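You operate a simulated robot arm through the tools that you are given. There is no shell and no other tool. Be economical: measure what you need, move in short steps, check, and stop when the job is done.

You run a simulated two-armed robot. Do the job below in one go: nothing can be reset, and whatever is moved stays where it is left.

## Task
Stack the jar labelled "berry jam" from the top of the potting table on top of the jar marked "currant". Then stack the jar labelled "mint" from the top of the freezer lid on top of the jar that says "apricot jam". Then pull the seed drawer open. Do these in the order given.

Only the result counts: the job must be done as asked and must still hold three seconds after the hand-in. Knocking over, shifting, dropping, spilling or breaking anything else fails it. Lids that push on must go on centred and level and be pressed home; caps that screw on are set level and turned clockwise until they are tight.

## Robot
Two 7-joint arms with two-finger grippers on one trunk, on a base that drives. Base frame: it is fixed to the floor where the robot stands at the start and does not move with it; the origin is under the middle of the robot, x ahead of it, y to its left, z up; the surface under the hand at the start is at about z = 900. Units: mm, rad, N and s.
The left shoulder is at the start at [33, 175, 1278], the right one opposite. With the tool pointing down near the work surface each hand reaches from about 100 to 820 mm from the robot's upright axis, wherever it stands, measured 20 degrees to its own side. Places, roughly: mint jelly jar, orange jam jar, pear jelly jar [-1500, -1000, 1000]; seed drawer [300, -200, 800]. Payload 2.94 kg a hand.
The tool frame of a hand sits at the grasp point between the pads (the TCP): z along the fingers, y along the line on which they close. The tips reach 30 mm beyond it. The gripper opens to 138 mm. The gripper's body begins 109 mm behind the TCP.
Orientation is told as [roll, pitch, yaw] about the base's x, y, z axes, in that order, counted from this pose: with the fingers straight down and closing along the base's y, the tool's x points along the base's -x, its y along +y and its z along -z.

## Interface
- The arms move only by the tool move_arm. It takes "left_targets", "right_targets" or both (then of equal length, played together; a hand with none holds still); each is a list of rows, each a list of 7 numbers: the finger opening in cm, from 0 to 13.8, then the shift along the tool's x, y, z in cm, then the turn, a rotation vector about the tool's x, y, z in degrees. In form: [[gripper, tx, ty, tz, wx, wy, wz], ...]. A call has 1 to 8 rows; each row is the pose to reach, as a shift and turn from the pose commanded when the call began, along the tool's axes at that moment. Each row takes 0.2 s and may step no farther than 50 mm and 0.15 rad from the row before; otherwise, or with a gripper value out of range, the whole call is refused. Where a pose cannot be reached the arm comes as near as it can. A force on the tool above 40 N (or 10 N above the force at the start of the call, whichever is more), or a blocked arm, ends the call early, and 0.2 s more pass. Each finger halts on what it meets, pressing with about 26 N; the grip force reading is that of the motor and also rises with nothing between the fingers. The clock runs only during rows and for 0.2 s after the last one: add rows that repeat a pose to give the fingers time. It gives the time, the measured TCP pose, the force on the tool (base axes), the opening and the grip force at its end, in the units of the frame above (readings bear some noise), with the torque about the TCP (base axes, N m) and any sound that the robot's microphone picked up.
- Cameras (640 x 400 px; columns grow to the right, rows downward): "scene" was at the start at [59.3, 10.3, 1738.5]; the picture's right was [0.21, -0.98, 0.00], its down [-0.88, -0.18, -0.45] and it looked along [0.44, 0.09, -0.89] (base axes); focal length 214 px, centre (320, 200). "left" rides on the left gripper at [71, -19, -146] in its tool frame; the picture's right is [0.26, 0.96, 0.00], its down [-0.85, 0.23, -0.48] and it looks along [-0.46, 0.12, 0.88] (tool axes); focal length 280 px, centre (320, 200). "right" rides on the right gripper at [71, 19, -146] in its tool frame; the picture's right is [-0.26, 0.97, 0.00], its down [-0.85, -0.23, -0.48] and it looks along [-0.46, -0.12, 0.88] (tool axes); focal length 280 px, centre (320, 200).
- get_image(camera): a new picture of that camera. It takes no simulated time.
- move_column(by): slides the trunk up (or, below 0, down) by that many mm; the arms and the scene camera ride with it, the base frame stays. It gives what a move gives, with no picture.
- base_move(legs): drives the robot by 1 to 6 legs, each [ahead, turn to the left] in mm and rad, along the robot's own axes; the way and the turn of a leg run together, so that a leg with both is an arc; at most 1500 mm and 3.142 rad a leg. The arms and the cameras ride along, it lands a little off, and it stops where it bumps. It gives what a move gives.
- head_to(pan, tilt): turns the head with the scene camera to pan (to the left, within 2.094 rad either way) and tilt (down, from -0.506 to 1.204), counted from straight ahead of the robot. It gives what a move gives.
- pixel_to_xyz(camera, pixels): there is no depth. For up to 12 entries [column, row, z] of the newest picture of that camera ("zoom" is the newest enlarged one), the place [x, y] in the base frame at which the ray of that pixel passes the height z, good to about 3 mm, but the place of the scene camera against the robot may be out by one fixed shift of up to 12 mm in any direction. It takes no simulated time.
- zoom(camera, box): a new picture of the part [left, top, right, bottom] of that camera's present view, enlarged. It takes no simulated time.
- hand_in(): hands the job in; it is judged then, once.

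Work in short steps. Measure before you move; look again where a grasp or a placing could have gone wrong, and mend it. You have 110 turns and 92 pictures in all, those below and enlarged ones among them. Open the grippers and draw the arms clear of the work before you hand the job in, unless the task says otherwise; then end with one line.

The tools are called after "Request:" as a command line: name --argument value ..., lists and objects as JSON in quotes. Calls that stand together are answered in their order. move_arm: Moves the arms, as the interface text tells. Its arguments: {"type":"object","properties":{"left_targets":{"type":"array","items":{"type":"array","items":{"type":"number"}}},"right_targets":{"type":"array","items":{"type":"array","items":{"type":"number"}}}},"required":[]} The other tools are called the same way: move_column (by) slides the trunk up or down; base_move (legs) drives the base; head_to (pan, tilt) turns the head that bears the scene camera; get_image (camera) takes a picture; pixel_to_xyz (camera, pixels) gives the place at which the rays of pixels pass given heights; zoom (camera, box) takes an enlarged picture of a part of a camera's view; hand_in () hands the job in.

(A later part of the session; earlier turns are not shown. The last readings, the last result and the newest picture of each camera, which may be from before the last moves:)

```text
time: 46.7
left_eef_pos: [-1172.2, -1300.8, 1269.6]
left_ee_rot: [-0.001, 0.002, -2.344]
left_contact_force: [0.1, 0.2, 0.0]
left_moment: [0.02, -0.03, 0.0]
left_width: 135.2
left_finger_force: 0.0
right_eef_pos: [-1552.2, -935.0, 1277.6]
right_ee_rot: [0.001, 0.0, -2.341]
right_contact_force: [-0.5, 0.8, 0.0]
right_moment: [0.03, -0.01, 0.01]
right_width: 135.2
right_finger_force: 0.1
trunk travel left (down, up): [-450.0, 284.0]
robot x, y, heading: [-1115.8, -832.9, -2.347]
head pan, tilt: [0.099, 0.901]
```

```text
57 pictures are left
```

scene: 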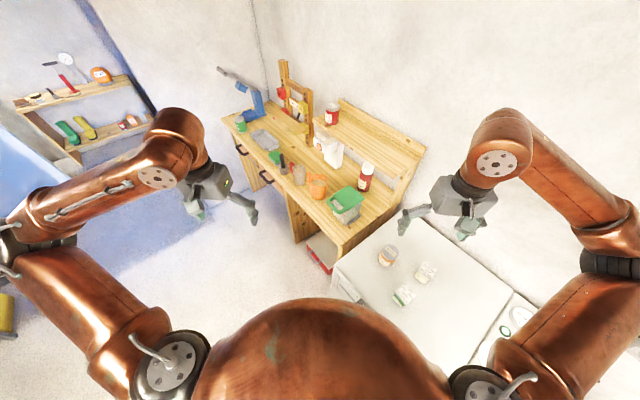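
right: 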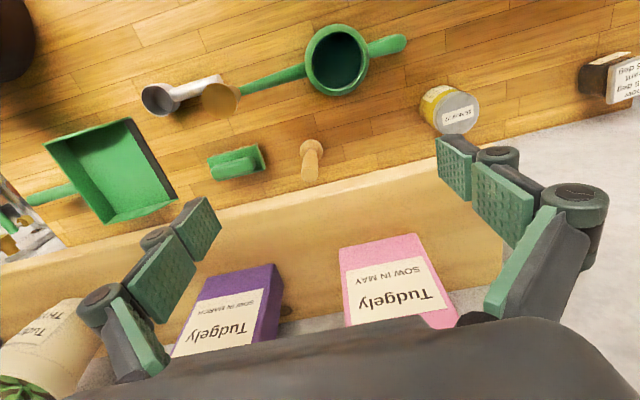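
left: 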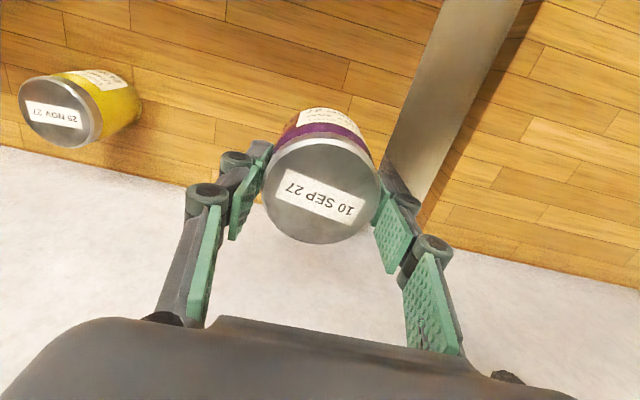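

The base touched the freezer but the jars stand. I back off 100 mm and turn to face −x.

Request:
base_move --legs '[[-100, 0], [0, -0.796]]'

Request:
get_image --camera "scene"

Request:
get_image --camera "left"

```text
time: 50.0
left_eef_pos: [-1419.3, -1047.2, 1270.4]
left_ee_rot: [0.0, 0.003, -3.142]
left_contact_force: [-0.3, -0.1, 0.3]
left_moment: [-0.02, -0.01, 0.0]
left_width: 134.9
left_finger_force: 0.0
right_eef_pos: [-1422.3, -521.5, 1277.7]
right_ee_rot: [0.002, 0.0, -3.141]
right_contact_force: [-0.8, 0.3, 0.0]
right_moment: [0.01, 0.01, 0.03]
right_width: 134.8
right_finger_force: 0.0
trunk travel left (down, up): [-450.0, 284.0]
robot x, y, heading: [-1044.6, -762.2, -3.138]
head pan, tilt: [0.099, 0.901]
```

```text
56 pictures are left
```

scene: 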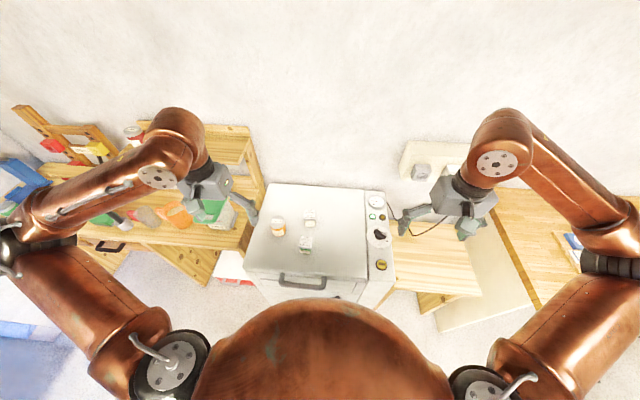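

```text
55 pictures are left
```

left: 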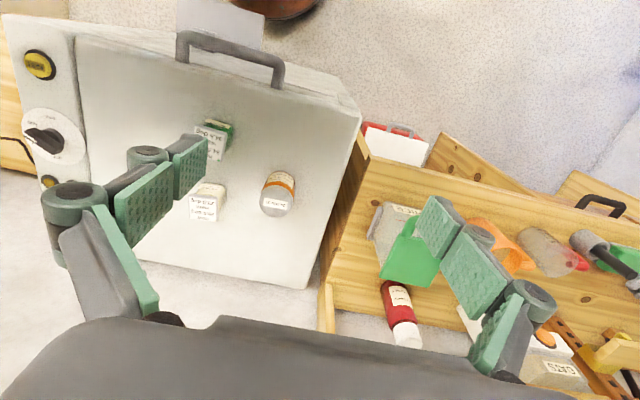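

Green jar is likely mint, with two others. I zoom to read labels, and on the workbench to look for the apricot jam.

Request:
zoom --camera "left" --box '[170, 100, 310, 230]'

Request:
head_to --pan 1.0 --tilt 0.6

Request:
get_image --camera "scene"

Request:
zoom --camera "scene" --box '[240, 100, 440, 260]'

```text
3.08 times, centred on (240, 165) of left
```

zoom: 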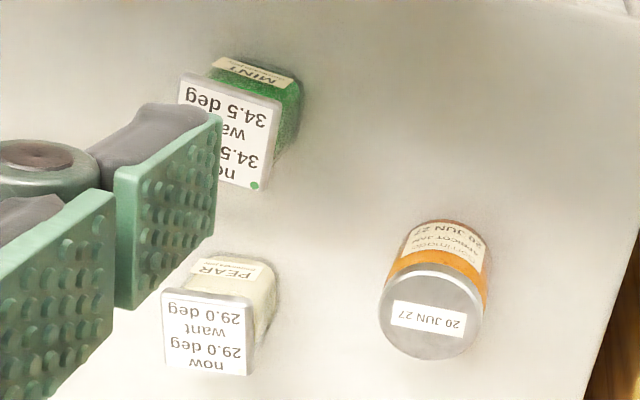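

```text
time: 51.1
left_eef_pos: [-1418.4, -1049.9, 1269.4]
left_ee_rot: [0.0, 0.002, -3.142]
left_contact_force: [0.3, -0.2, -0.9]
left_moment: [0.01, -0.05, -0.01]
left_width: 135.0
left_finger_force: 0.0
right_eef_pos: [-1423.5, -521.4, 1278.3]
right_ee_rot: [0.001, 0.001, -3.14]
right_contact_force: [-0.9, -0.3, 0.2]
right_moment: [-0.02, -0.01, -0.03]
right_width: 134.9
right_finger_force: 0.1
trunk travel left (down, up): [-450.0, 284.0]
robot x, y, heading: [-1048.7, -761.4, -3.144]
head pan, tilt: [1.0, 0.6]
```

```text
53 pictures are left
```

scene: 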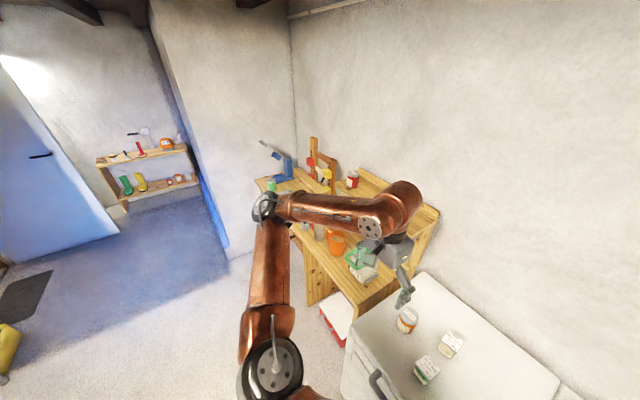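

```text
2.50 times, centred on (340, 180) of scene
```

zoom: 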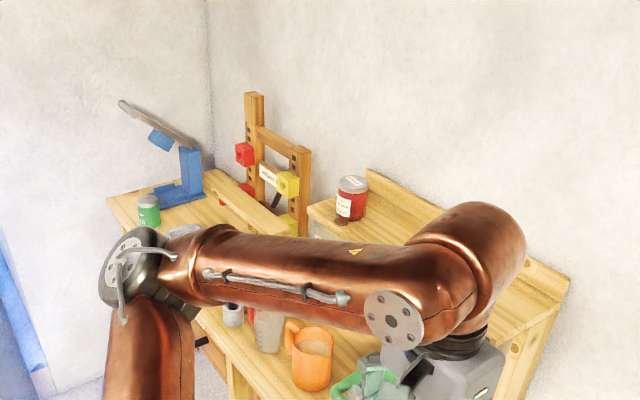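

The orange jar's label seems to read "...RICOT JAM". I zoom to verify.

Request:
zoom --camera "left" --box '[250, 165, 306, 215]'

Request:
zoom --camera "scene" --box '[390, 290, 480, 390]'

```text
8.00 times, centred on (278, 190) of left
```

zoom: 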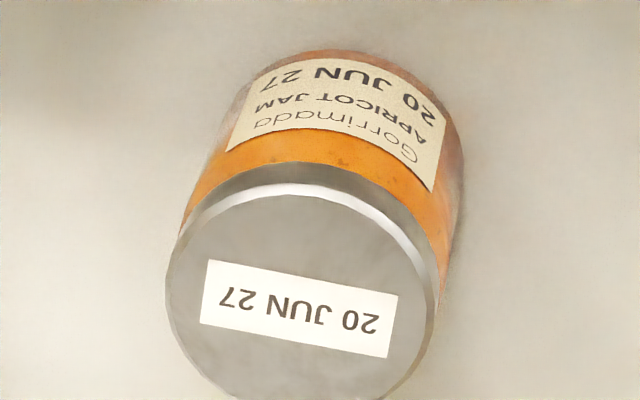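

```text
4.00 times, centred on (435, 340) of scene
```

zoom: 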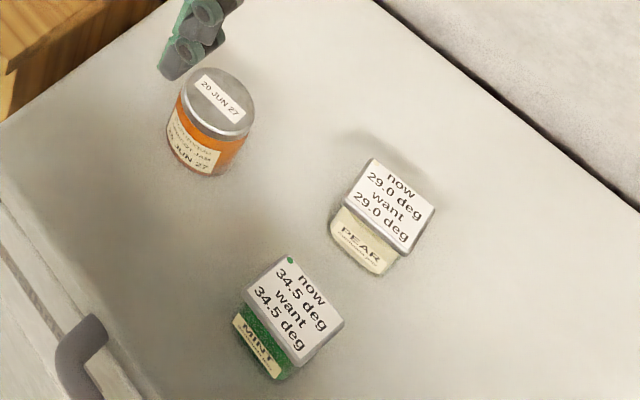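

The orange jar is APRICOT JAM; mint is the green square jar. I compute rough places with both cameras to triangulate heights.

Request:
pixel_to_xyz --camera "left" --pixels '[[207.5, 142.8, 950], [207.5, 142.8, 900], [276, 204, 950], [276, 204, 900], [222, 121, 870], [222, 121, 820], [304, 289, 870], [304, 289, 820]]'

Request:
pixel_to_xyz --camera "scene" --pixels '[[428.5, 367.5, 950], [428.5, 367.5, 900], [408, 313.5, 950], [408, 313.5, 900]]'

```text
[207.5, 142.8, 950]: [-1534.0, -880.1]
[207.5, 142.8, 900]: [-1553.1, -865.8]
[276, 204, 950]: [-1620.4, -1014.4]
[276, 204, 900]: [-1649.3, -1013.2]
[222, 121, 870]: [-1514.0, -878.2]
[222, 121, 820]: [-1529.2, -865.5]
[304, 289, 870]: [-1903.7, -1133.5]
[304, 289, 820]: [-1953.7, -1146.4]
```

```text
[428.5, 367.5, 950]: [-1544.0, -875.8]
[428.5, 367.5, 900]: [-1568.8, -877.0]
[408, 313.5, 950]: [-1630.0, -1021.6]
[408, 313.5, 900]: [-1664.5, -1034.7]
```

I move the left hand over the mint jar, TCP ≈ [−1530, −877, 1150].

Request:
move_arm --left_targets '[[13.5, -2, -3, 2, 0, 0, 0], [13.5, -4, -6.3, 4, 0, 0, 0], [13.5, -6, -9.6, 6, 0, 0, 0], [13.5, -8, -12.9, 8, 0, 0, 0], [13.5, -10, -15.5, 10, 0, 0, 0], [13.5, -11.1, -17.2, 12, 0, 0, 0], [13.5, -11.1, -17.2, 12, 0, 0, 0]]'

Request:
get_image --camera "left"

```text
time: 52.8
left_eef_pos: [-1530.4, -875.7, 1150.6]
left_ee_rot: [-0.002, -0.001, -3.141]
left_contact_force: [-0.6, 0.5, -0.5]
left_moment: [0.02, 0.03, 0.01]
left_width: 135.0
left_finger_force: 0.1
right_eef_pos: [-1421.9, -521.4, 1278.3]
right_ee_rot: [-0.002, 0.0, -3.141]
right_contact_force: [0.9, -0.2, -0.1]
right_moment: [0.01, 0.03, 0.02]
right_width: 134.9
right_finger_force: 0.1
trunk travel left (down, up): [-450.0, 284.0]
robot x, y, heading: [-1043.6, -764.9, -3.14]
head pan, tilt: [1.0, 0.6]
```

```text
49 pictures are left
```

left: 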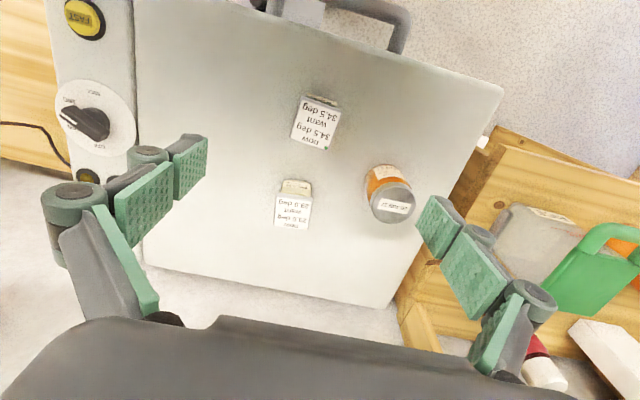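

Request:
zoom --camera "left" --box '[265, 80, 425, 240]'

```text
2.50 times, centred on (345, 160) of left
```

zoom: 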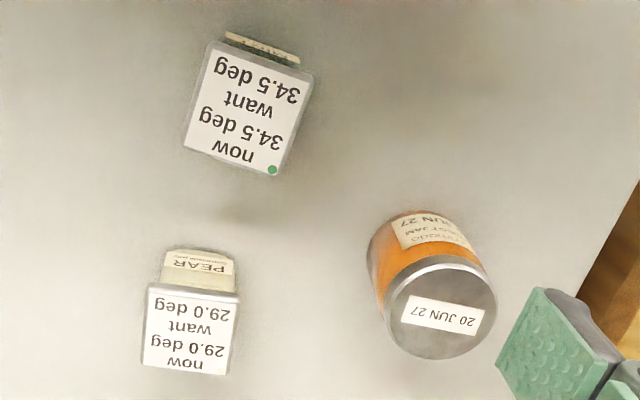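

Triangulated: mint lid ≈ [−1545, −873], top ≈ 922; apricot lid ≈ [−1627, −1014], top ≈ 931; mint is square to the tool. I lower to TCP ≈ 1010 over mint and check.

Request:
move_arm --left_targets '[[13.5, -0.8, -0.2, 4, 0, 0, 0], [13.5, -1.5, -0.3, 8, 0, 0, 0], [13.5, -1.5, -0.3, 12, 0, 0, 0], [13.5, -1.5, -0.3, 14, 0, 0, 0], [13.5, -1.5, -0.3, 14, 0, 0, 0]]'

Request:
get_image --camera "left"

```text
time: 54.0
left_eef_pos: [-1544.7, -873.7, 1009.5]
left_ee_rot: [-0.002, 0.001, -3.143]
left_contact_force: [0.2, -0.7, 0.4]
left_moment: [0.02, 0.0, 0.01]
left_width: 134.7
left_finger_force: 0.0
right_eef_pos: [-1423.0, -520.7, 1276.8]
right_ee_rot: [0.002, 0.001, -3.14]
right_contact_force: [0.0, 0.0, -0.7]
right_moment: [0.01, 0.0, 0.01]
right_width: 135.0
right_finger_force: 0.1
trunk travel left (down, up): [-450.0, 284.0]
robot x, y, heading: [-1042.7, -764.5, -3.138]
head pan, tilt: [1.0, 0.6]
```

```text
47 pictures are left
```

left: 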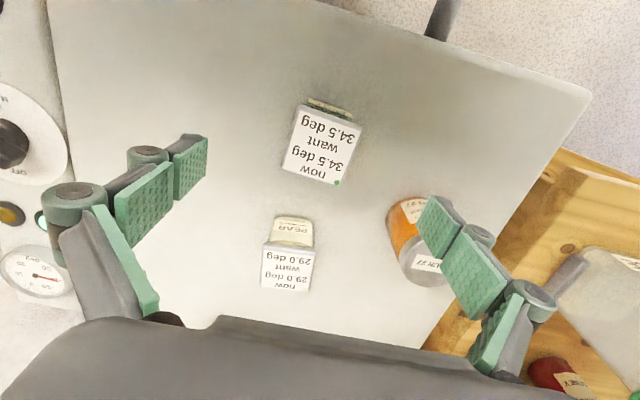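

Lid corners are at (298,104),(362,124),(342,188),(282,170). I convert them at z 922.

Request:
pixel_to_xyz --camera "left" --pixels '[[298, 104, 922], [362, 124, 922], [342, 188, 922], [282, 170, 922], [321, 146, 922], [330, 101, 850], [350, 110, 850], [425, 230, 850]]'

```text
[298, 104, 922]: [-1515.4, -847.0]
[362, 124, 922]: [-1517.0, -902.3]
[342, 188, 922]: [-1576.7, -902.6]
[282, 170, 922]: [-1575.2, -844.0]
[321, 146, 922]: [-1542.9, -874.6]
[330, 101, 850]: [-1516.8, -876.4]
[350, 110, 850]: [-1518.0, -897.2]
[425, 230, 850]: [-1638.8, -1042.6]
```

Centred and square within ~1.5°. I descend to TCP ≈ 917 and close on the lid.

Request:
move_arm --left_targets '[[13.5, 0, 0, 4, 0, 0, 0], [13.5, 0, 0, 7.5, 0, 0, 0], [13.5, 0, 0, 9.2, 0, 0, 0], [10, 0, 0, 9.2, 0, 0, 0], [8, 0, 0, 9.2, 0, 0, 0], [6.5, 0, 0, 9.2, 0, 0, 0], [5.5, 0, 0, 9.2, 0, 0, 0], [4, 0, 0, 9.2, 0, 0, 0]]'

Request:
move_arm --left_targets '[[4, 0, 0, 0, 0, 0, 0], [4, 0, 0, 0, 0, 0, 0], [4, 0, 0, 0, 0, 0, 0]]'

Request:
get_image --camera "left"

```text
time: 55.8
left_eef_pos: [-1546.4, -873.1, 918.1]
left_ee_rot: [0.0, -0.001, -3.141]
left_contact_force: [-0.6, -0.5, 0.3]
left_moment: [0.06, 0.02, 0.02]
left_width: 55.8
left_finger_force: 16.2
right_eef_pos: [-1423.2, -520.7, 1276.6]
right_ee_rot: [-0.001, 0.0, -3.141]
right_contact_force: [-0.3, 0.4, -0.7]
right_moment: [0.0, -0.01, -0.01]
right_width: 134.9
right_finger_force: 0.2
trunk travel left (down, up): [-450.0, 284.0]
robot x, y, heading: [-1046.2, -765.0, -3.146]
head pan, tilt: [1.0, 0.6]
```

```text
time: 56.5
left_eef_pos: [-1545.2, -873.6, 917.9]
left_ee_rot: [0.0, 0.0, -3.142]
left_contact_force: [-0.8, -0.9, 1.6]
left_moment: [-0.04, -0.03, -0.01]
left_width: 55.2
left_finger_force: 26.0
right_eef_pos: [-1421.9, -520.1, 1277.4]
right_ee_rot: [0.0, -0.001, -3.14]
right_contact_force: [0.1, 0.3, 0.3]
right_moment: [-0.02, -0.02, -0.03]
right_width: 134.9
right_finger_force: 0.1
trunk travel left (down, up): [-450.0, 284.0]
robot x, y, heading: [-1046.7, -763.6, -3.141]
head pan, tilt: [1.0, 0.6]
```

```text
46 pictures are left
```

left: 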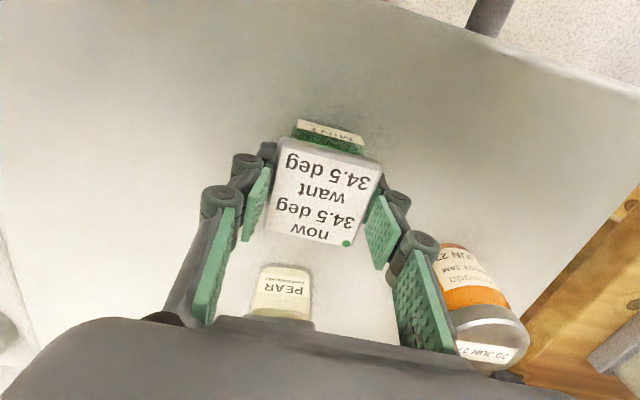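

Gripped at 55 mm. I lift slowly by 25 mm and check for slip.

Request:
move_arm --left_targets '[[4, 0, 0, -0.4, 0, 0, 0], [4, 0, 0, -0.9, 0, 0, 0], [4, 0, 0, -1.5, 0, 0, 0], [4, 0, 0, -2, 0, 0, 0], [4, 0, 0, -2.5, 0, 0, 0]]'

Request:
get_image --camera "left"

```text
time: 57.8
left_eef_pos: [-1545.2, -873.1, 943.0]
left_ee_rot: [0.0, 0.002, -3.142]
left_contact_force: [1.1, -0.8, -2.7]
left_moment: [-0.03, -0.02, 0.02]
left_width: 55.3
left_finger_force: 25.7
right_eef_pos: [-1422.4, -520.8, 1277.6]
right_ee_rot: [0.001, 0.0, -3.139]
right_contact_force: [-0.2, 1.4, -0.2]
right_moment: [0.01, 0.0, 0.01]
right_width: 134.9
right_finger_force: 0.1
trunk travel left (down, up): [-450.0, 284.0]
robot x, y, heading: [-1044.1, -766.6, -3.141]
head pan, tilt: [1.0, 0.6]
```

```text
45 pictures are left
```

left: 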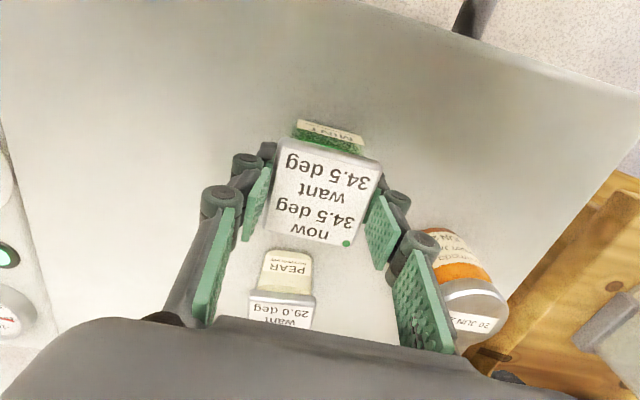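

No slip. I raise to TCP ≈ 1063 and look at the apricot jar.

Request:
move_arm --left_targets '[[4, 0, 0, -1, 0, 0, 0], [4, 0, 0, -3, 0, 0, 0], [4, 0, 0, -5, 0, 0, 0], [4, 0, 0, -7, 0, 0, 0], [4, 0, 0, -9, 0, 0, 0], [4, 0, 0, -11, 0, 0, 0], [4, 0, 0, -12, 0, 0, 0]]'

Request:
get_image --camera "left"

```text
time: 59.4
left_eef_pos: [-1545.9, -873.2, 1062.0]
left_ee_rot: [0.0, 0.001, -3.141]
left_contact_force: [0.3, 0.1, -1.7]
left_moment: [0.01, 0.0, 0.01]
left_width: 55.6
left_finger_force: 26.0
right_eef_pos: [-1424.1, -520.7, 1277.2]
right_ee_rot: [0.0, 0.001, -3.138]
right_contact_force: [1.1, -0.3, 0.2]
right_moment: [-0.02, 0.01, -0.02]
right_width: 134.9
right_finger_force: 0.0
trunk travel left (down, up): [-450.0, 284.0]
robot x, y, heading: [-1048.0, -764.1, -3.146]
head pan, tilt: [1.0, 0.6]
```

```text
44 pictures are left
```

left: 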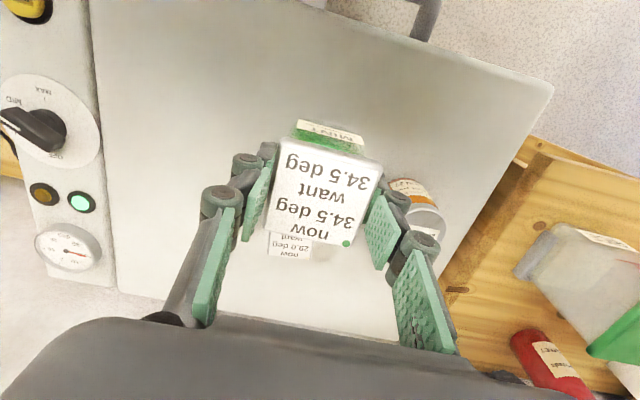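

Held. I cross to TCP ≈ [−1627, −1014] over the apricot jar.

Request:
pixel_to_xyz --camera "left" --pixels '[[322, 192, 1066]]'

Request:
move_arm --left_targets '[[4, -0.8, 1.4, 0, 0, 0, 0], [4, -2.2, 3.8, 0, 0, 0, 0], [4, -3.7, 6.4, 0, 0, 0, 0], [4, -5.2, 9, 0, 0, 0, 0], [4, -6.6, 11.5, 0, 0, 0, 0], [4, -7.7, 13.3, 0, 0, 0, 0], [4, -8.15, 14.1, 0, 0, 0, 0], [4, -8.15, 14.1, 0.5, 0, 0, 0]]'

Request:
zoom --camera "scene" --box '[360, 230, 480, 370]'

Request:
get_image --camera "left"

```text
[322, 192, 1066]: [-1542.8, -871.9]
```

```text
time: 61.1
left_eef_pos: [-1628.1, -1014.8, 1057.1]
left_ee_rot: [0.001, 0.004, -3.141]
left_contact_force: [0.3, 0.2, -2.0]
left_moment: [0.05, -0.03, 0.02]
left_width: 55.5
left_finger_force: 25.9
right_eef_pos: [-1423.0, -522.6, 1277.1]
right_ee_rot: [-0.001, 0.0, -3.139]
right_contact_force: [0.5, -0.3, 0.3]
right_moment: [0.0, -0.02, 0.04]
right_width: 134.9
right_finger_force: 0.1
trunk travel left (down, up): [-450.0, 284.0]
robot x, y, heading: [-1046.6, -762.0, -3.141]
head pan, tilt: [1.0, 0.6]
```

```text
2.86 times, centred on (420, 300) of scene
```

zoom: 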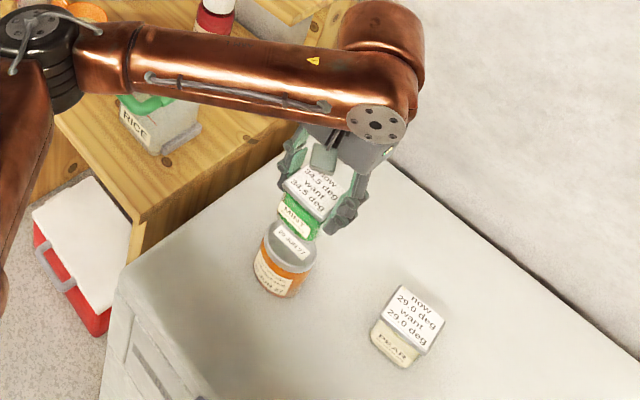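

```text
42 pictures are left
```

left: 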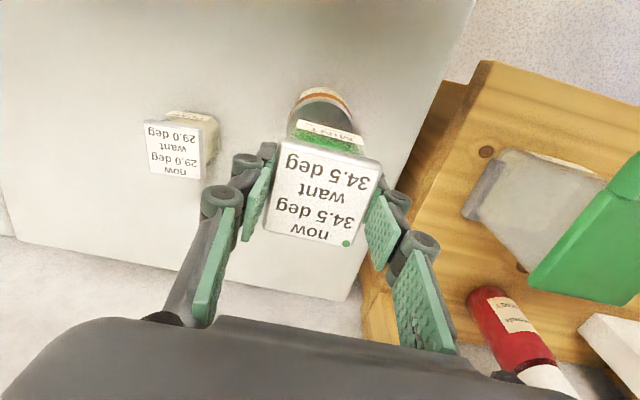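

I check the apricot lid's visible arc: left (288,125), right (364,125), near edge (327,96), at z 931.

Request:
pixel_to_xyz --camera "left" --pixels '[[288, 122, 931], [364, 125, 931], [327, 96, 931], [335, 127, 990]]'

Request:
zoom --camera "left" --box '[270, 70, 390, 160]'

```text
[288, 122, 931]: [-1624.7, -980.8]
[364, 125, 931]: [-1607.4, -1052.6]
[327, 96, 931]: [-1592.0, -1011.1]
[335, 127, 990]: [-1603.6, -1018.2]
```

```text
4.44 times, centred on (330, 115) of left
```

zoom: 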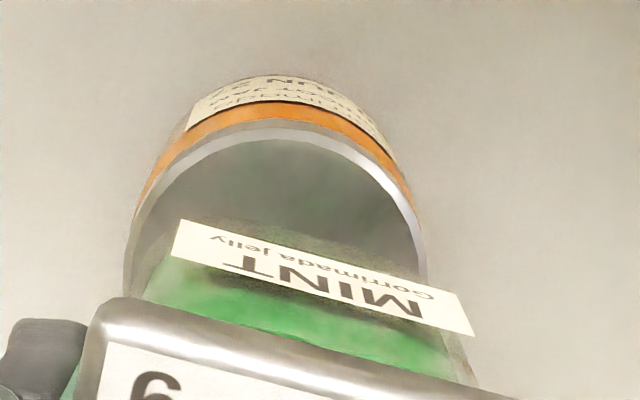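

Refined lid edges: near (318.7,98.5), left (286,133), right (354.5,128).

Request:
pixel_to_xyz --camera "left" --pixels '[[318.7, 98.5, 931], [286, 133, 931], [354.5, 128, 931], [299, 125, 990], [353, 145, 990]]'

```text
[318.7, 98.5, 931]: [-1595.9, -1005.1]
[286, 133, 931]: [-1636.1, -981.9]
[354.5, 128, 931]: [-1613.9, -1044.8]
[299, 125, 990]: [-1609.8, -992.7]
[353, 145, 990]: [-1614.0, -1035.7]
```

Alignment is within 2 mm. I lower to TCP ≈ 1005 (contact expected near 1000).

Request:
move_arm --left_targets '[[4, 0, 0, 1.5, 0, 0, 0], [4, 0, 0, 3, 0, 0, 0], [4, 0, 0, 4.3, 0, 0, 0], [4, 0, 0, 5, 0, 0, 0], [4, 0, 0, 5.2, 0, 0, 0]]'

Request:
move_arm --left_targets '[[4, 0, 0, 0.15, 0, 0, 0], [4, 0, 0, 0.3, 0, 0, 0], [4, 0, 0, 0.3, 0, 0, 0]]'

```text
time: 62.4
left_eef_pos: [-1627.8, -1015.5, 1004.4]
left_ee_rot: [-0.001, 0.001, -3.142]
left_contact_force: [0.2, 1.1, 1.1]
left_moment: [0.02, -0.09, 0.02]
left_width: 55.4
left_finger_force: 26.1
right_eef_pos: [-1423.2, -520.0, 1276.6]
right_ee_rot: [0.001, -0.001, -3.139]
right_contact_force: [0.5, 0.2, -0.3]
right_moment: [-0.01, 0.0, 0.04]
right_width: 135.1
right_finger_force: 0.0
trunk travel left (down, up): [-450.0, 284.0]
robot x, y, heading: [-1048.1, -761.7, -3.137]
head pan, tilt: [1.0, 0.6]
```

```text
time: 63.1
left_eef_pos: [-1627.2, -1013.8, 1004.4]
left_ee_rot: [0.0, -0.003, -3.141]
left_contact_force: [-2.2, -2.6, 16.2]
left_moment: [-0.05, 0.14, 0.0]
left_width: 55.5
left_finger_force: 26.1
right_eef_pos: [-1422.3, -521.9, 1277.0]
right_ee_rot: [0.0, -0.002, -3.14]
right_contact_force: [-0.2, 0.8, -0.3]
right_moment: [-0.02, 0.02, 0.04]
right_width: 135.1
right_finger_force: 0.1
trunk travel left (down, up): [-450.0, 284.0]
robot x, y, heading: [-1043.3, -764.6, -3.144]
head pan, tilt: [1.0, 0.6]
```

Contact with 16 N, so it is down. I ease up 2 mm to unload, then check.

Request:
move_arm --left_targets '[[4, 0, 0, -0.15, 0, 0, 0], [4, 0, 0, -0.2, 0, 0, 0]]'

Request:
zoom --camera "scene" --box '[385, 265, 445, 340]'

```text
time: 63.8
left_eef_pos: [-1625.5, -1012.6, 1005.0]
left_ee_rot: [0.0, 0.002, 3.141]
left_contact_force: [-1.0, -0.5, 7.1]
left_moment: [-0.03, 0.43, 0.05]
left_width: 55.3
left_finger_force: 26.0
right_eef_pos: [-1421.5, -519.9, 1277.5]
right_ee_rot: [0.003, 0.001, -3.139]
right_contact_force: [-1.1, 0.4, -0.1]
right_moment: [0.03, 0.02, -0.01]
right_width: 134.6
right_finger_force: 0.1
trunk travel left (down, up): [-450.0, 284.0]
robot x, y, heading: [-1046.6, -762.3, -3.141]
head pan, tilt: [1.0, 0.6]
```

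```text
5.33 times, centred on (415, 302) of scene
```

zoom: 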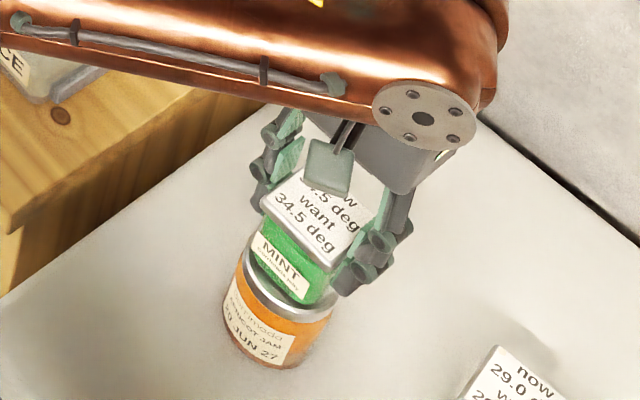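

Seated on the apricot lid. I open and rise clear.

Request:
move_arm --left_targets '[[6, 0, 0, 0, 0, 0, 0], [7.5, 0, 0, 0, 0, 0, 0], [9.5, 0, 0, 0, 0, 0, 0], [10.5, 0, 0, 0, 0, 0, 0], [10.5, 0, 0, -3, 0, 0, 0], [10.5, 0, 0, -7, 0, 0, 0], [10.5, 0, 0, -11.5, 0, 0, 0], [10.5, 0, 0, -16, 0, 0, 0]]'

Request:
get_image --camera "left"

Request:
zoom --camera "scene" --box '[385, 265, 445, 340]'

```text
time: 65.5
left_eef_pos: [-1626.5, -1014.1, 1164.8]
left_ee_rot: [0.002, 0.003, -3.141]
left_contact_force: [0.2, 0.0, -0.7]
left_moment: [-0.01, 0.02, -0.02]
left_width: 105.4
left_finger_force: 0.1
right_eef_pos: [-1422.9, -519.8, 1277.2]
right_ee_rot: [0.002, -0.002, -3.141]
right_contact_force: [-0.3, 0.0, -0.2]
right_moment: [-0.01, 0.04, 0.01]
right_width: 135.1
right_finger_force: 0.0
trunk travel left (down, up): [-450.0, 284.0]
robot x, y, heading: [-1043.5, -764.2, -3.142]
head pan, tilt: [1.0, 0.6]
```

```text
39 pictures are left
```

left: 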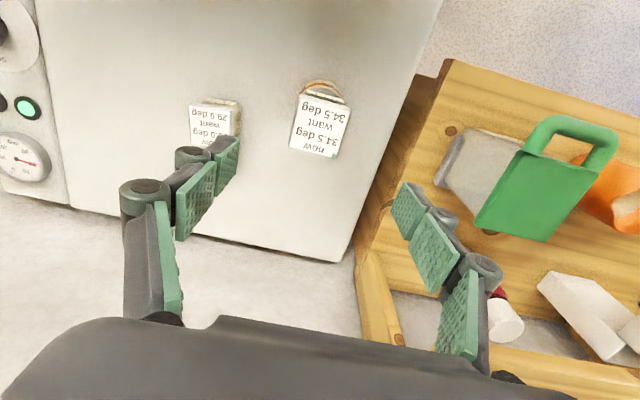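

```text
5.33 times, centred on (415, 302) of scene
```

zoom: 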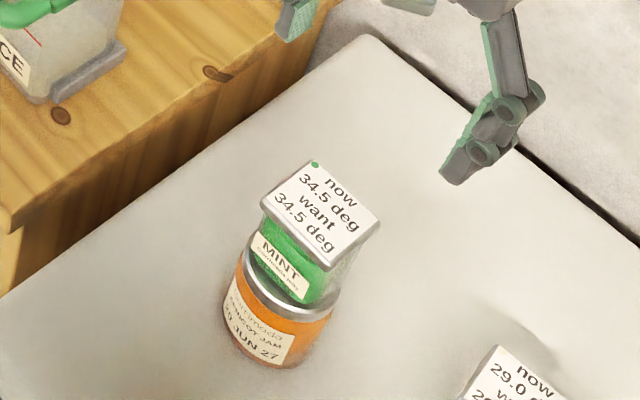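

Both stacks stand. I retract the left arm and drive back towards the potting table for the drawer.

Request:
move_arm --left_targets '[[10.5, 3, 0, -2.5, 0, 0, 0], [10.5, 7, 0, -5, 0, 0, 0], [10.5, 11, 0, -7.5, 0, 0, 0], [10.5, 15, 0, -9, 0, 0, 0], [10.5, 19, 0, -10, 0, 0, 0], [10.5, 22, 0, -10.5, 0, 0, 0]]'

Request:
base_move --legs '[[-300, 0], [0, -2.12], [660, 0], [0, -1.021]]'

Request:
head_to --pan 0 --tilt 0.75

Request:
get_image --camera "scene"

```text
time: 67.0
left_eef_pos: [-1404.8, -1015.2, 1270.6]
left_ee_rot: [0.0, 0.003, -3.142]
left_contact_force: [0.5, -0.6, 1.6]
left_moment: [0.02, 0.01, -0.02]
left_width: 105.1
left_finger_force: 0.1
right_eef_pos: [-1421.5, -521.5, 1277.5]
right_ee_rot: [0.001, -0.002, -3.14]
right_contact_force: [0.2, 0.0, -0.9]
right_moment: [0.0, 0.03, -0.01]
right_width: 135.0
right_finger_force: 0.0
trunk travel left (down, up): [-450.0, 284.0]
robot x, y, heading: [-1042.2, -763.7, -3.143]
head pan, tilt: [1.0, 0.6]
```

```text
time: 79.9
left_eef_pos: [-37.7, 46.4, 1269.5]
left_ee_rot: [-0.001, 0.003, 0.001]
left_contact_force: [-0.2, 0.4, -0.3]
left_moment: [0.04, -0.04, -0.01]
left_width: 104.9
left_finger_force: 0.0
right_eef_pos: [-21.1, -447.5, 1277.8]
right_ee_rot: [0.002, -0.001, 0.003]
right_contact_force: [-0.3, -0.8, -0.9]
right_moment: [0.01, -0.02, 0.0]
right_width: 135.0
right_finger_force: 0.0
trunk travel left (down, up): [-450.0, 284.0]
robot x, y, heading: [-399.4, -204.5, -0.002]
head pan, tilt: [1.0, 0.6]
```

```text
time: 81.2
left_eef_pos: [-36.2, 45.9, 1269.4]
left_ee_rot: [-0.001, 0.001, -0.001]
left_contact_force: [-1.0, -0.3, -0.8]
left_moment: [0.02, -0.02, 0.05]
left_width: 105.1
left_finger_force: 0.0
right_eef_pos: [-20.7, -448.4, 1276.4]
right_ee_rot: [0.001, 0.0, 0.002]
right_contact_force: [0.1, -0.7, 0.8]
right_moment: [0.04, -0.06, 0.04]
right_width: 135.0
right_finger_force: 0.1
trunk travel left (down, up): [-450.0, 284.0]
robot x, y, heading: [-398.4, -206.7, 0.001]
head pan, tilt: [0.0, 0.75]
```

```text
37 pictures are left
```

scene: 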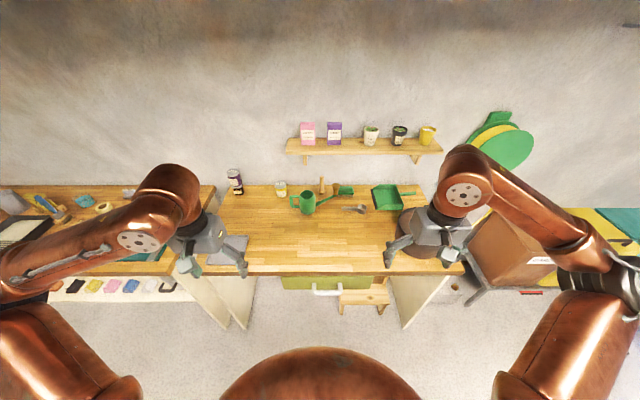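

A green drawer with a white handle shows under the table edge at (327,288). I zoom in.

Request:
zoom --camera "scene" --box '[260, 250, 400, 330]'

Request:
pixel_to_xyz --camera "scene" --pixels '[[327, 274, 900], [327, 291, 800], [312, 290, 800], [344, 290, 800], [284, 290, 780], [366, 288, 780]]'

```text
4.57 times, centred on (330, 290) of scene
```

zoom: 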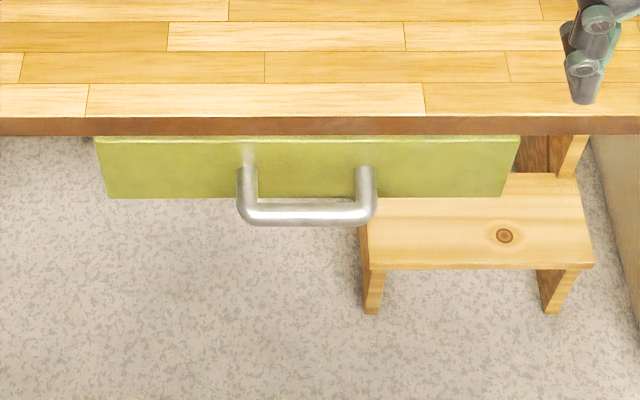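

```text
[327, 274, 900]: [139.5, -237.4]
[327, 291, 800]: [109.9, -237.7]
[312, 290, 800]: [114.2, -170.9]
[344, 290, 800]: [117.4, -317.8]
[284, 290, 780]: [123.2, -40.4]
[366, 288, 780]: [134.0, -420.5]
```

The handle is a horizontal bow, bar centre about [110, −240, 800], table edge at x ≈ 140. I'll grip it with the right hand pointing forward and closing vertically; first I pitch the right tool forward.

Request:
move_arm --right_targets '[[13.5, 0, 0, 0, 0, -8, 0], [12, 0, 0, 0, 0, -16, 0], [10, 0, 0, 0, 0, -24, 0], [8, 0, 0, 0, 0, -32, 0], [8, 0, 0, 0, 0, -40, 0], [8, 0, 0, 0, 0, -48, 0]]'

Request:
move_arm --right_targets '[[8, 0, 0, 0, 0, -8, 0], [8, 0, 0, 0, 0, -16, 0], [8, 0, 0, 0, 0, -24, 0], [8, 0, 0, 0, 0, -32, 0], [8, 0, 0, 0, 0, -40, 0], [8, 0, 0, 0, 0, -42, 0]]'

```text
time: 82.6
left_eef_pos: [-35.7, 43.3, 1269.9]
left_ee_rot: [0.0, 0.001, -0.001]
left_contact_force: [-0.2, 0.7, 0.1]
left_moment: [-0.01, 0.02, 0.02]
left_width: 104.8
left_finger_force: 0.1
right_eef_pos: [-20.8, -447.7, 1276.9]
right_ee_rot: [0.001, -0.769, 0.001]
right_contact_force: [-0.3, 0.3, -0.3]
right_moment: [0.02, 0.01, -0.06]
right_width: 80.2
right_finger_force: 0.1
right hand out of reach, approached as far as the arm can: row 6
trunk travel left (down, up): [-450.0, 284.0]
robot x, y, heading: [-400.4, -205.2, 0.003]
head pan, tilt: [0.0, 0.75]
```

```text
time: 84.2
left_eef_pos: [-33.5, 42.4, 1268.2]
left_ee_rot: [0.002, 0.005, 0.002]
left_contact_force: [-0.1, -1.4, -0.8]
left_moment: [0.03, 0.12, 0.0]
left_width: 104.9
left_finger_force: 0.0
right_eef_pos: [10.1, -394.2, 1577.4]
right_ee_rot: [-3.074, -1.169, -3.06]
right_contact_force: [0.1, -0.4, -0.7]
right_moment: [-0.02, -0.06, 0.1]
right_width: 80.1
right_finger_force: 0.1
right hand out of reach, approached as far as the arm can: row 1, 2, 3, 4, 5, 6
trunk travel left (down, up): [-450.0, 284.0]
robot x, y, heading: [-399.7, -204.8, 0.002]
head pan, tilt: [0.0, 0.75]
stopped in row 6 (right hand): the arm was blocked; the commanded pose is now the measured one
```

The arm went up to z 1577 and past horizontal. I look before correcting.

Request:
get_image --camera "scene"

Request:
get_image --camera "right"

```text
35 pictures are left
```

scene: 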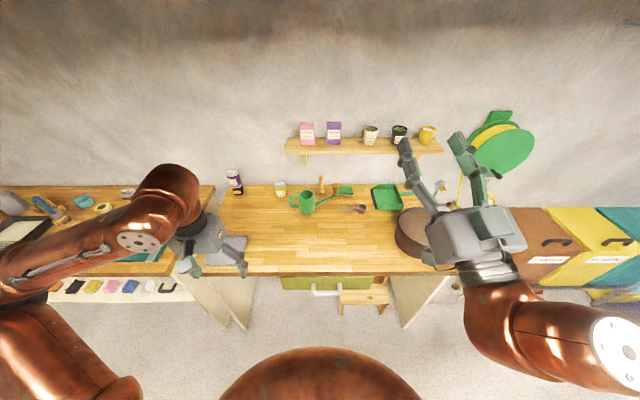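

```text
34 pictures are left
```

right: 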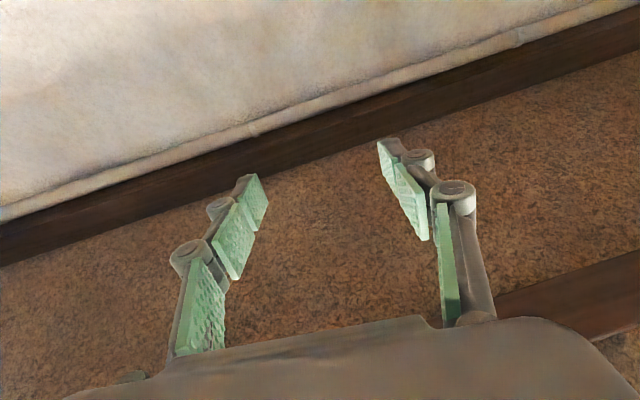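

The hand points forward and up with the elbow low. I move it forward/down to about [150, −420, 1300] while levelling it by 23°.

Request:
move_arm --right_targets '[[8, 3.9, -0.3, 0.3, 0, 2.9, 0], [8, 7.8, -0.6, 0.6, 0, 5.8, 0], [8, 11.7, -0.9, 0.8, 0, 8.7, 0], [8, 15.5, -1.2, 1.1, 0, 11.5, 0], [8, 19.4, -1.5, 1.4, 0, 14.4, 0], [8, 23.2, -1.9, 1.6, 0, 17.3, 0], [8, 27, -2.2, 1.9, 0, 20, 0], [8, 30.9, -2.5, 2.1, 0, 23, 0]]'

```text
time: 86.0
left_eef_pos: [-35.9, 47.7, 1270.0]
left_ee_rot: [-0.002, -0.001, 0.001]
left_contact_force: [0.9, -0.1, 0.1]
left_moment: [-0.06, -0.05, 0.02]
left_width: 105.1
left_finger_force: 0.0
right_eef_pos: [146.3, -400.2, 1309.3]
right_ee_rot: [-1.466, -1.539, 1.613]
right_contact_force: [-0.5, 0.3, -0.1]
right_moment: [0.03, -0.01, -0.02]
right_width: 79.8
right_finger_force: 0.0
right hand out of reach, approached as far as the arm can: row 1, 2, 3, 4, 5, 6, 7, 8
trunk travel left (down, up): [-450.0, 284.0]
robot x, y, heading: [-399.5, -205.0, -0.002]
head pan, tilt: [0.0, 0.75]
```

The hand is now roughly horizontal at [146, −400, 1309]. I back the robot to about [−600, −45] so the handle lies ahead of the right hand, then lower the trunk.

Request:
base_move --legs '[[0, -0.675], [-256, 0], [0, 0.675]]'

Request:
move_column --by -440

Request:
head_to --pan -0.15 --tilt 0.5

Request:
get_image --camera "scene"

Request:
get_image --camera "right"

```text
time: 91.4
left_eef_pos: [-239.1, 204.8, 1269.5]
left_ee_rot: [0.0, -0.001, -0.002]
left_contact_force: [0.1, -0.4, 0.2]
left_moment: [0.03, 0.01, -0.01]
left_width: 104.9
left_finger_force: 0.0
right_eef_pos: [-56.6, -241.7, 1309.3]
right_ee_rot: [-1.421, -1.539, 1.567]
right_contact_force: [0.3, 0.9, 0.4]
right_moment: [-0.01, 0.08, -0.06]
right_width: 79.8
right_finger_force: 0.1
trunk travel left (down, up): [-450.0, 284.0]
robot x, y, heading: [-596.8, -44.5, -0.001]
head pan, tilt: [0.0, 0.75]
```

```text
refused: -440 is not a number from -400 to 400
```

```text
time: 92.2
left_eef_pos: [-239.4, 204.9, 1268.7]
left_ee_rot: [-0.001, 0.0, 0.001]
left_contact_force: [-0.1, -1.2, -0.7]
left_moment: [0.0, 0.01, 0.01]
left_width: 104.7
left_finger_force: 0.0
right_eef_pos: [-57.0, -242.6, 1308.8]
right_ee_rot: [-1.42, -1.54, 1.567]
right_contact_force: [0.1, 0.6, -0.6]
right_moment: [-0.02, -0.01, 0.03]
right_width: 80.0
right_finger_force: 0.0
trunk travel left (down, up): [-450.0, 284.0]
robot x, y, heading: [-605.5, -43.6, -0.002]
head pan, tilt: [-0.15, 0.499]
```

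```text
33 pictures are left
```

scene: 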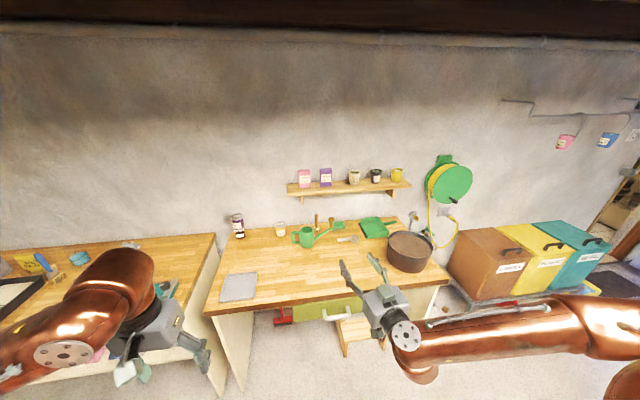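

```text
32 pictures are left
```

right: 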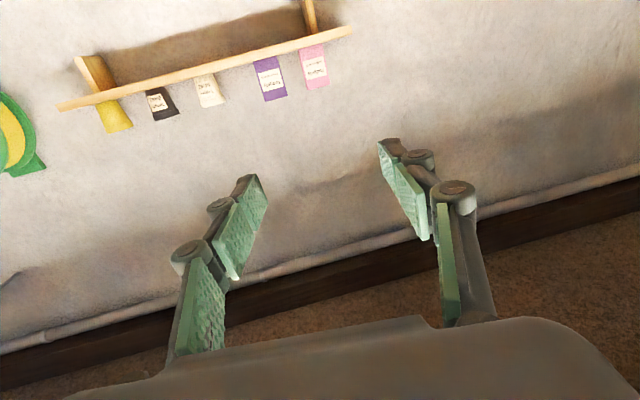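

Clear ahead. I lower the trunk by 400.

Request:
move_column --by -400

Request:
move_arm --right_targets '[[8, 0, 0, 0, 0, 0, 8], [8, 0, 0, 0, 0, 0, 16], [8, 0, 0, 0, 0, 0, 24], [8, 0, 0, 0, 0, 0, 32], [8, 0, 0, 0, 0, 0, 40], [8, 0, 0, 0, 0, 0, 48]]'

```text
time: 96.0
left_eef_pos: [-193.5, 205.0, 830.1]
left_ee_rot: [0.001, 0.151, 0.001]
left_contact_force: [-0.3, 0.9, 0.1]
left_moment: [0.0, -0.01, 0.0]
left_width: 105.0
left_finger_force: 0.0
right_eef_pos: [47.9, -240.9, 714.7]
right_ee_rot: [0.066, -1.198, 0.085]
right_contact_force: [-0.8, 0.4, -0.3]
right_moment: [0.06, 0.01, -0.02]
right_width: 80.1
right_finger_force: 0.0
trunk travel left (down, up): [-50.0, 684.0]
robot x, y, heading: [-600.5, -44.2, 0.001]
head pan, tilt: [-0.15, 0.499]
```

```text
time: 97.4
left_eef_pos: [-193.9, 205.2, 830.0]
left_ee_rot: [0.0, 0.151, 0.0]
left_contact_force: [0.0, 0.2, -0.6]
left_moment: [0.01, 0.02, -0.01]
left_width: 104.9
left_finger_force: 0.1
right_eef_pos: [49.0, -241.8, 713.0]
right_ee_rot: [1.096, -0.648, -1.114]
right_contact_force: [0.3, 0.0, 0.8]
right_moment: [-0.02, 0.01, 0.02]
right_width: 79.9
right_finger_force: 0.0
trunk travel left (down, up): [-50.0, 684.0]
robot x, y, heading: [-599.3, -46.9, 0.0]
head pan, tilt: [-0.15, 0.499]
```

The trunk slide altered the tilt a bit; by the readings the tool now points forward, 21° down. I correct to exactly forward with the fingers closing vertically, at about [30, −240, 800].

Request:
move_arm --right_targets '[[8, -0.77, 0.97, -0.82, -2.9, -2.7, 6.9], [8, -1.53, 1.95, -1.64, -5.8, -5.3, 13.8], [8, -2.3, 2.92, -2.46, -8.65, -8, 20.75], [8, -3.06, 3.89, -3.28, -11.5, -10.7, 27.7], [8, -3.83, 4.87, -4.1, -14.4, -13.3, 34.6], [8, -4.6, 5.84, -4.92, -17.3, -16, 41.5], [8, -4.6, 5.84, -4.92, -17.3, -16, 41.5]]'

Request:
get_image --camera "right"

Request:
get_image --camera "scene"

```text
time: 99.0
left_eef_pos: [-194.2, 206.4, 830.4]
left_ee_rot: [0.0, 0.15, 0.002]
left_contact_force: [0.2, -0.5, 0.0]
left_moment: [-0.02, 0.01, 0.04]
left_width: 104.8
left_finger_force: 0.0
right_eef_pos: [80.4, -247.7, 846.7]
right_ee_rot: [1.558, 0.0, -1.581]
right_contact_force: [-28.0, -7.6, -8.8]
right_moment: [-0.54, 1.69, 0.14]
right_width: 94.0
right_finger_force: 10.3
right hand out of reach, approached as far as the arm can: row 1, 2, 3, 4, 5, 6, 7
trunk travel left (down, up): [-50.0, 684.0]
robot x, y, heading: [-603.4, -45.3, 0.002]
head pan, tilt: [-0.15, 0.499]
```

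```text
31 pictures are left
```

right: 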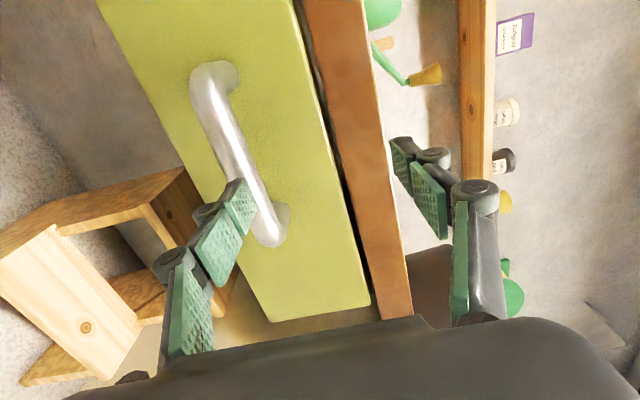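

```text
30 pictures are left
```

scene: 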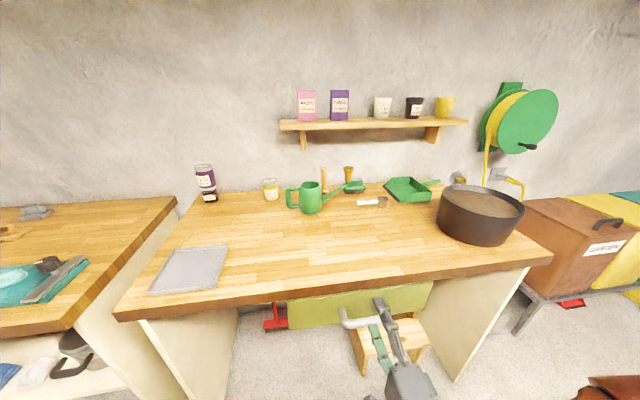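

The hand is level but pushed against the table edge (−28 N), as the arm cannot fold that near. I back the base off 120 mm.

Request:
base_move --legs '[[-120, 0]]'

Request:
get_image --camera "right"

Request:
get_image --camera "scene"

```text
time: 100.4
left_eef_pos: [-333.8, 197.8, 854.1]
left_ee_rot: [-0.047, 0.129, 0.034]
left_contact_force: [-2.4, -0.1, 0.1]
left_moment: [0.05, -0.15, -0.04]
left_width: 105.1
left_finger_force: 0.0
right_eef_pos: [-28.4, -271.9, 902.4]
right_ee_rot: [1.678, 0.049, -1.694]
right_contact_force: [0.0, -0.5, 0.6]
right_moment: [0.02, 0.02, 0.11]
right_width: 79.7
right_finger_force: 0.0
trunk travel left (down, up): [-50.0, 684.0]
robot x, y, heading: [-721.3, -45.1, 0.005]
head pan, tilt: [-0.15, 0.499]
stopped in leg 1: the robot was blocked; the commanded pose is now the measured one
```

```text
29 pictures are left
```

right: 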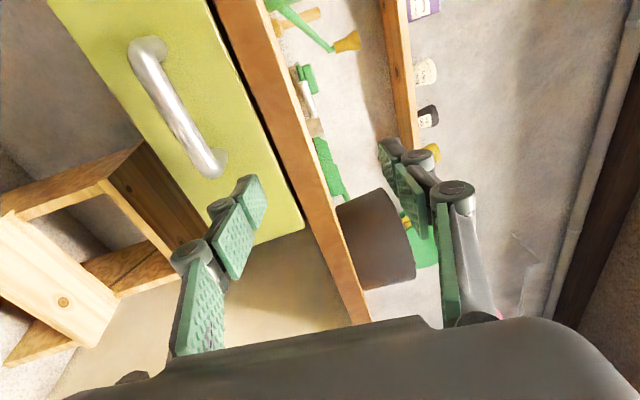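

```text
28 pictures are left
```

scene: 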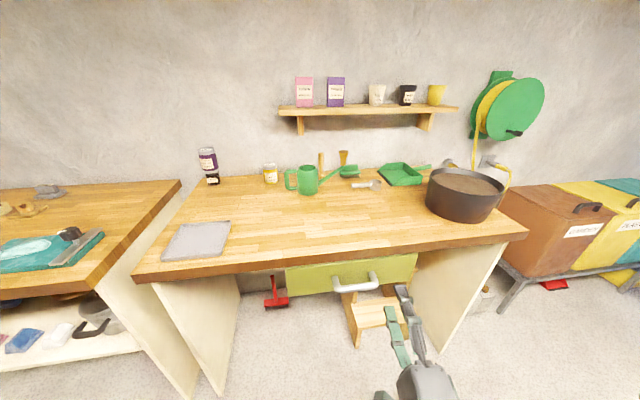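

Something of the arms seems to touch the robot itself with the trunk this low. I look down at the arms.

Request:
head_to --pan -0.4 --tilt 1.2

Request:
get_image --camera "scene"

```text
time: 101.5
left_eef_pos: [-346.8, 200.6, 852.5]
left_ee_rot: [-0.036, 0.117, 0.028]
left_contact_force: [0.6, -0.5, -0.5]
left_moment: [0.04, 0.05, 0.04]
left_width: 105.1
left_finger_force: 0.0
right_eef_pos: [-49.5, -267.1, 900.8]
right_ee_rot: [1.676, 0.038, -1.668]
right_contact_force: [0.5, 0.2, 0.0]
right_moment: [0.0, -0.01, -0.02]
right_width: 80.0
right_finger_force: 0.0
trunk travel left (down, up): [-50.0, 684.0]
robot x, y, heading: [-723.8, -46.3, 0.001]
head pan, tilt: [-0.4, 1.201]
```

```text
27 pictures are left
```

scene: 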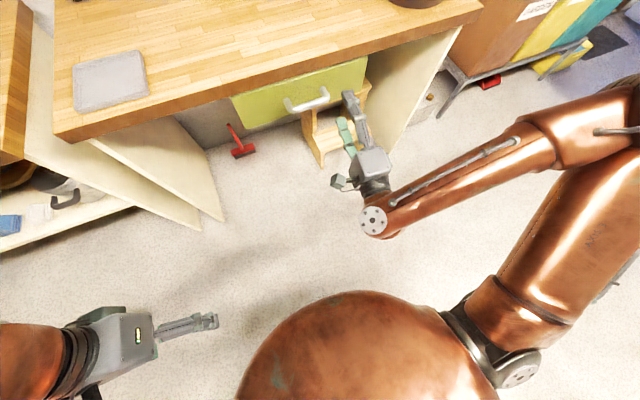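

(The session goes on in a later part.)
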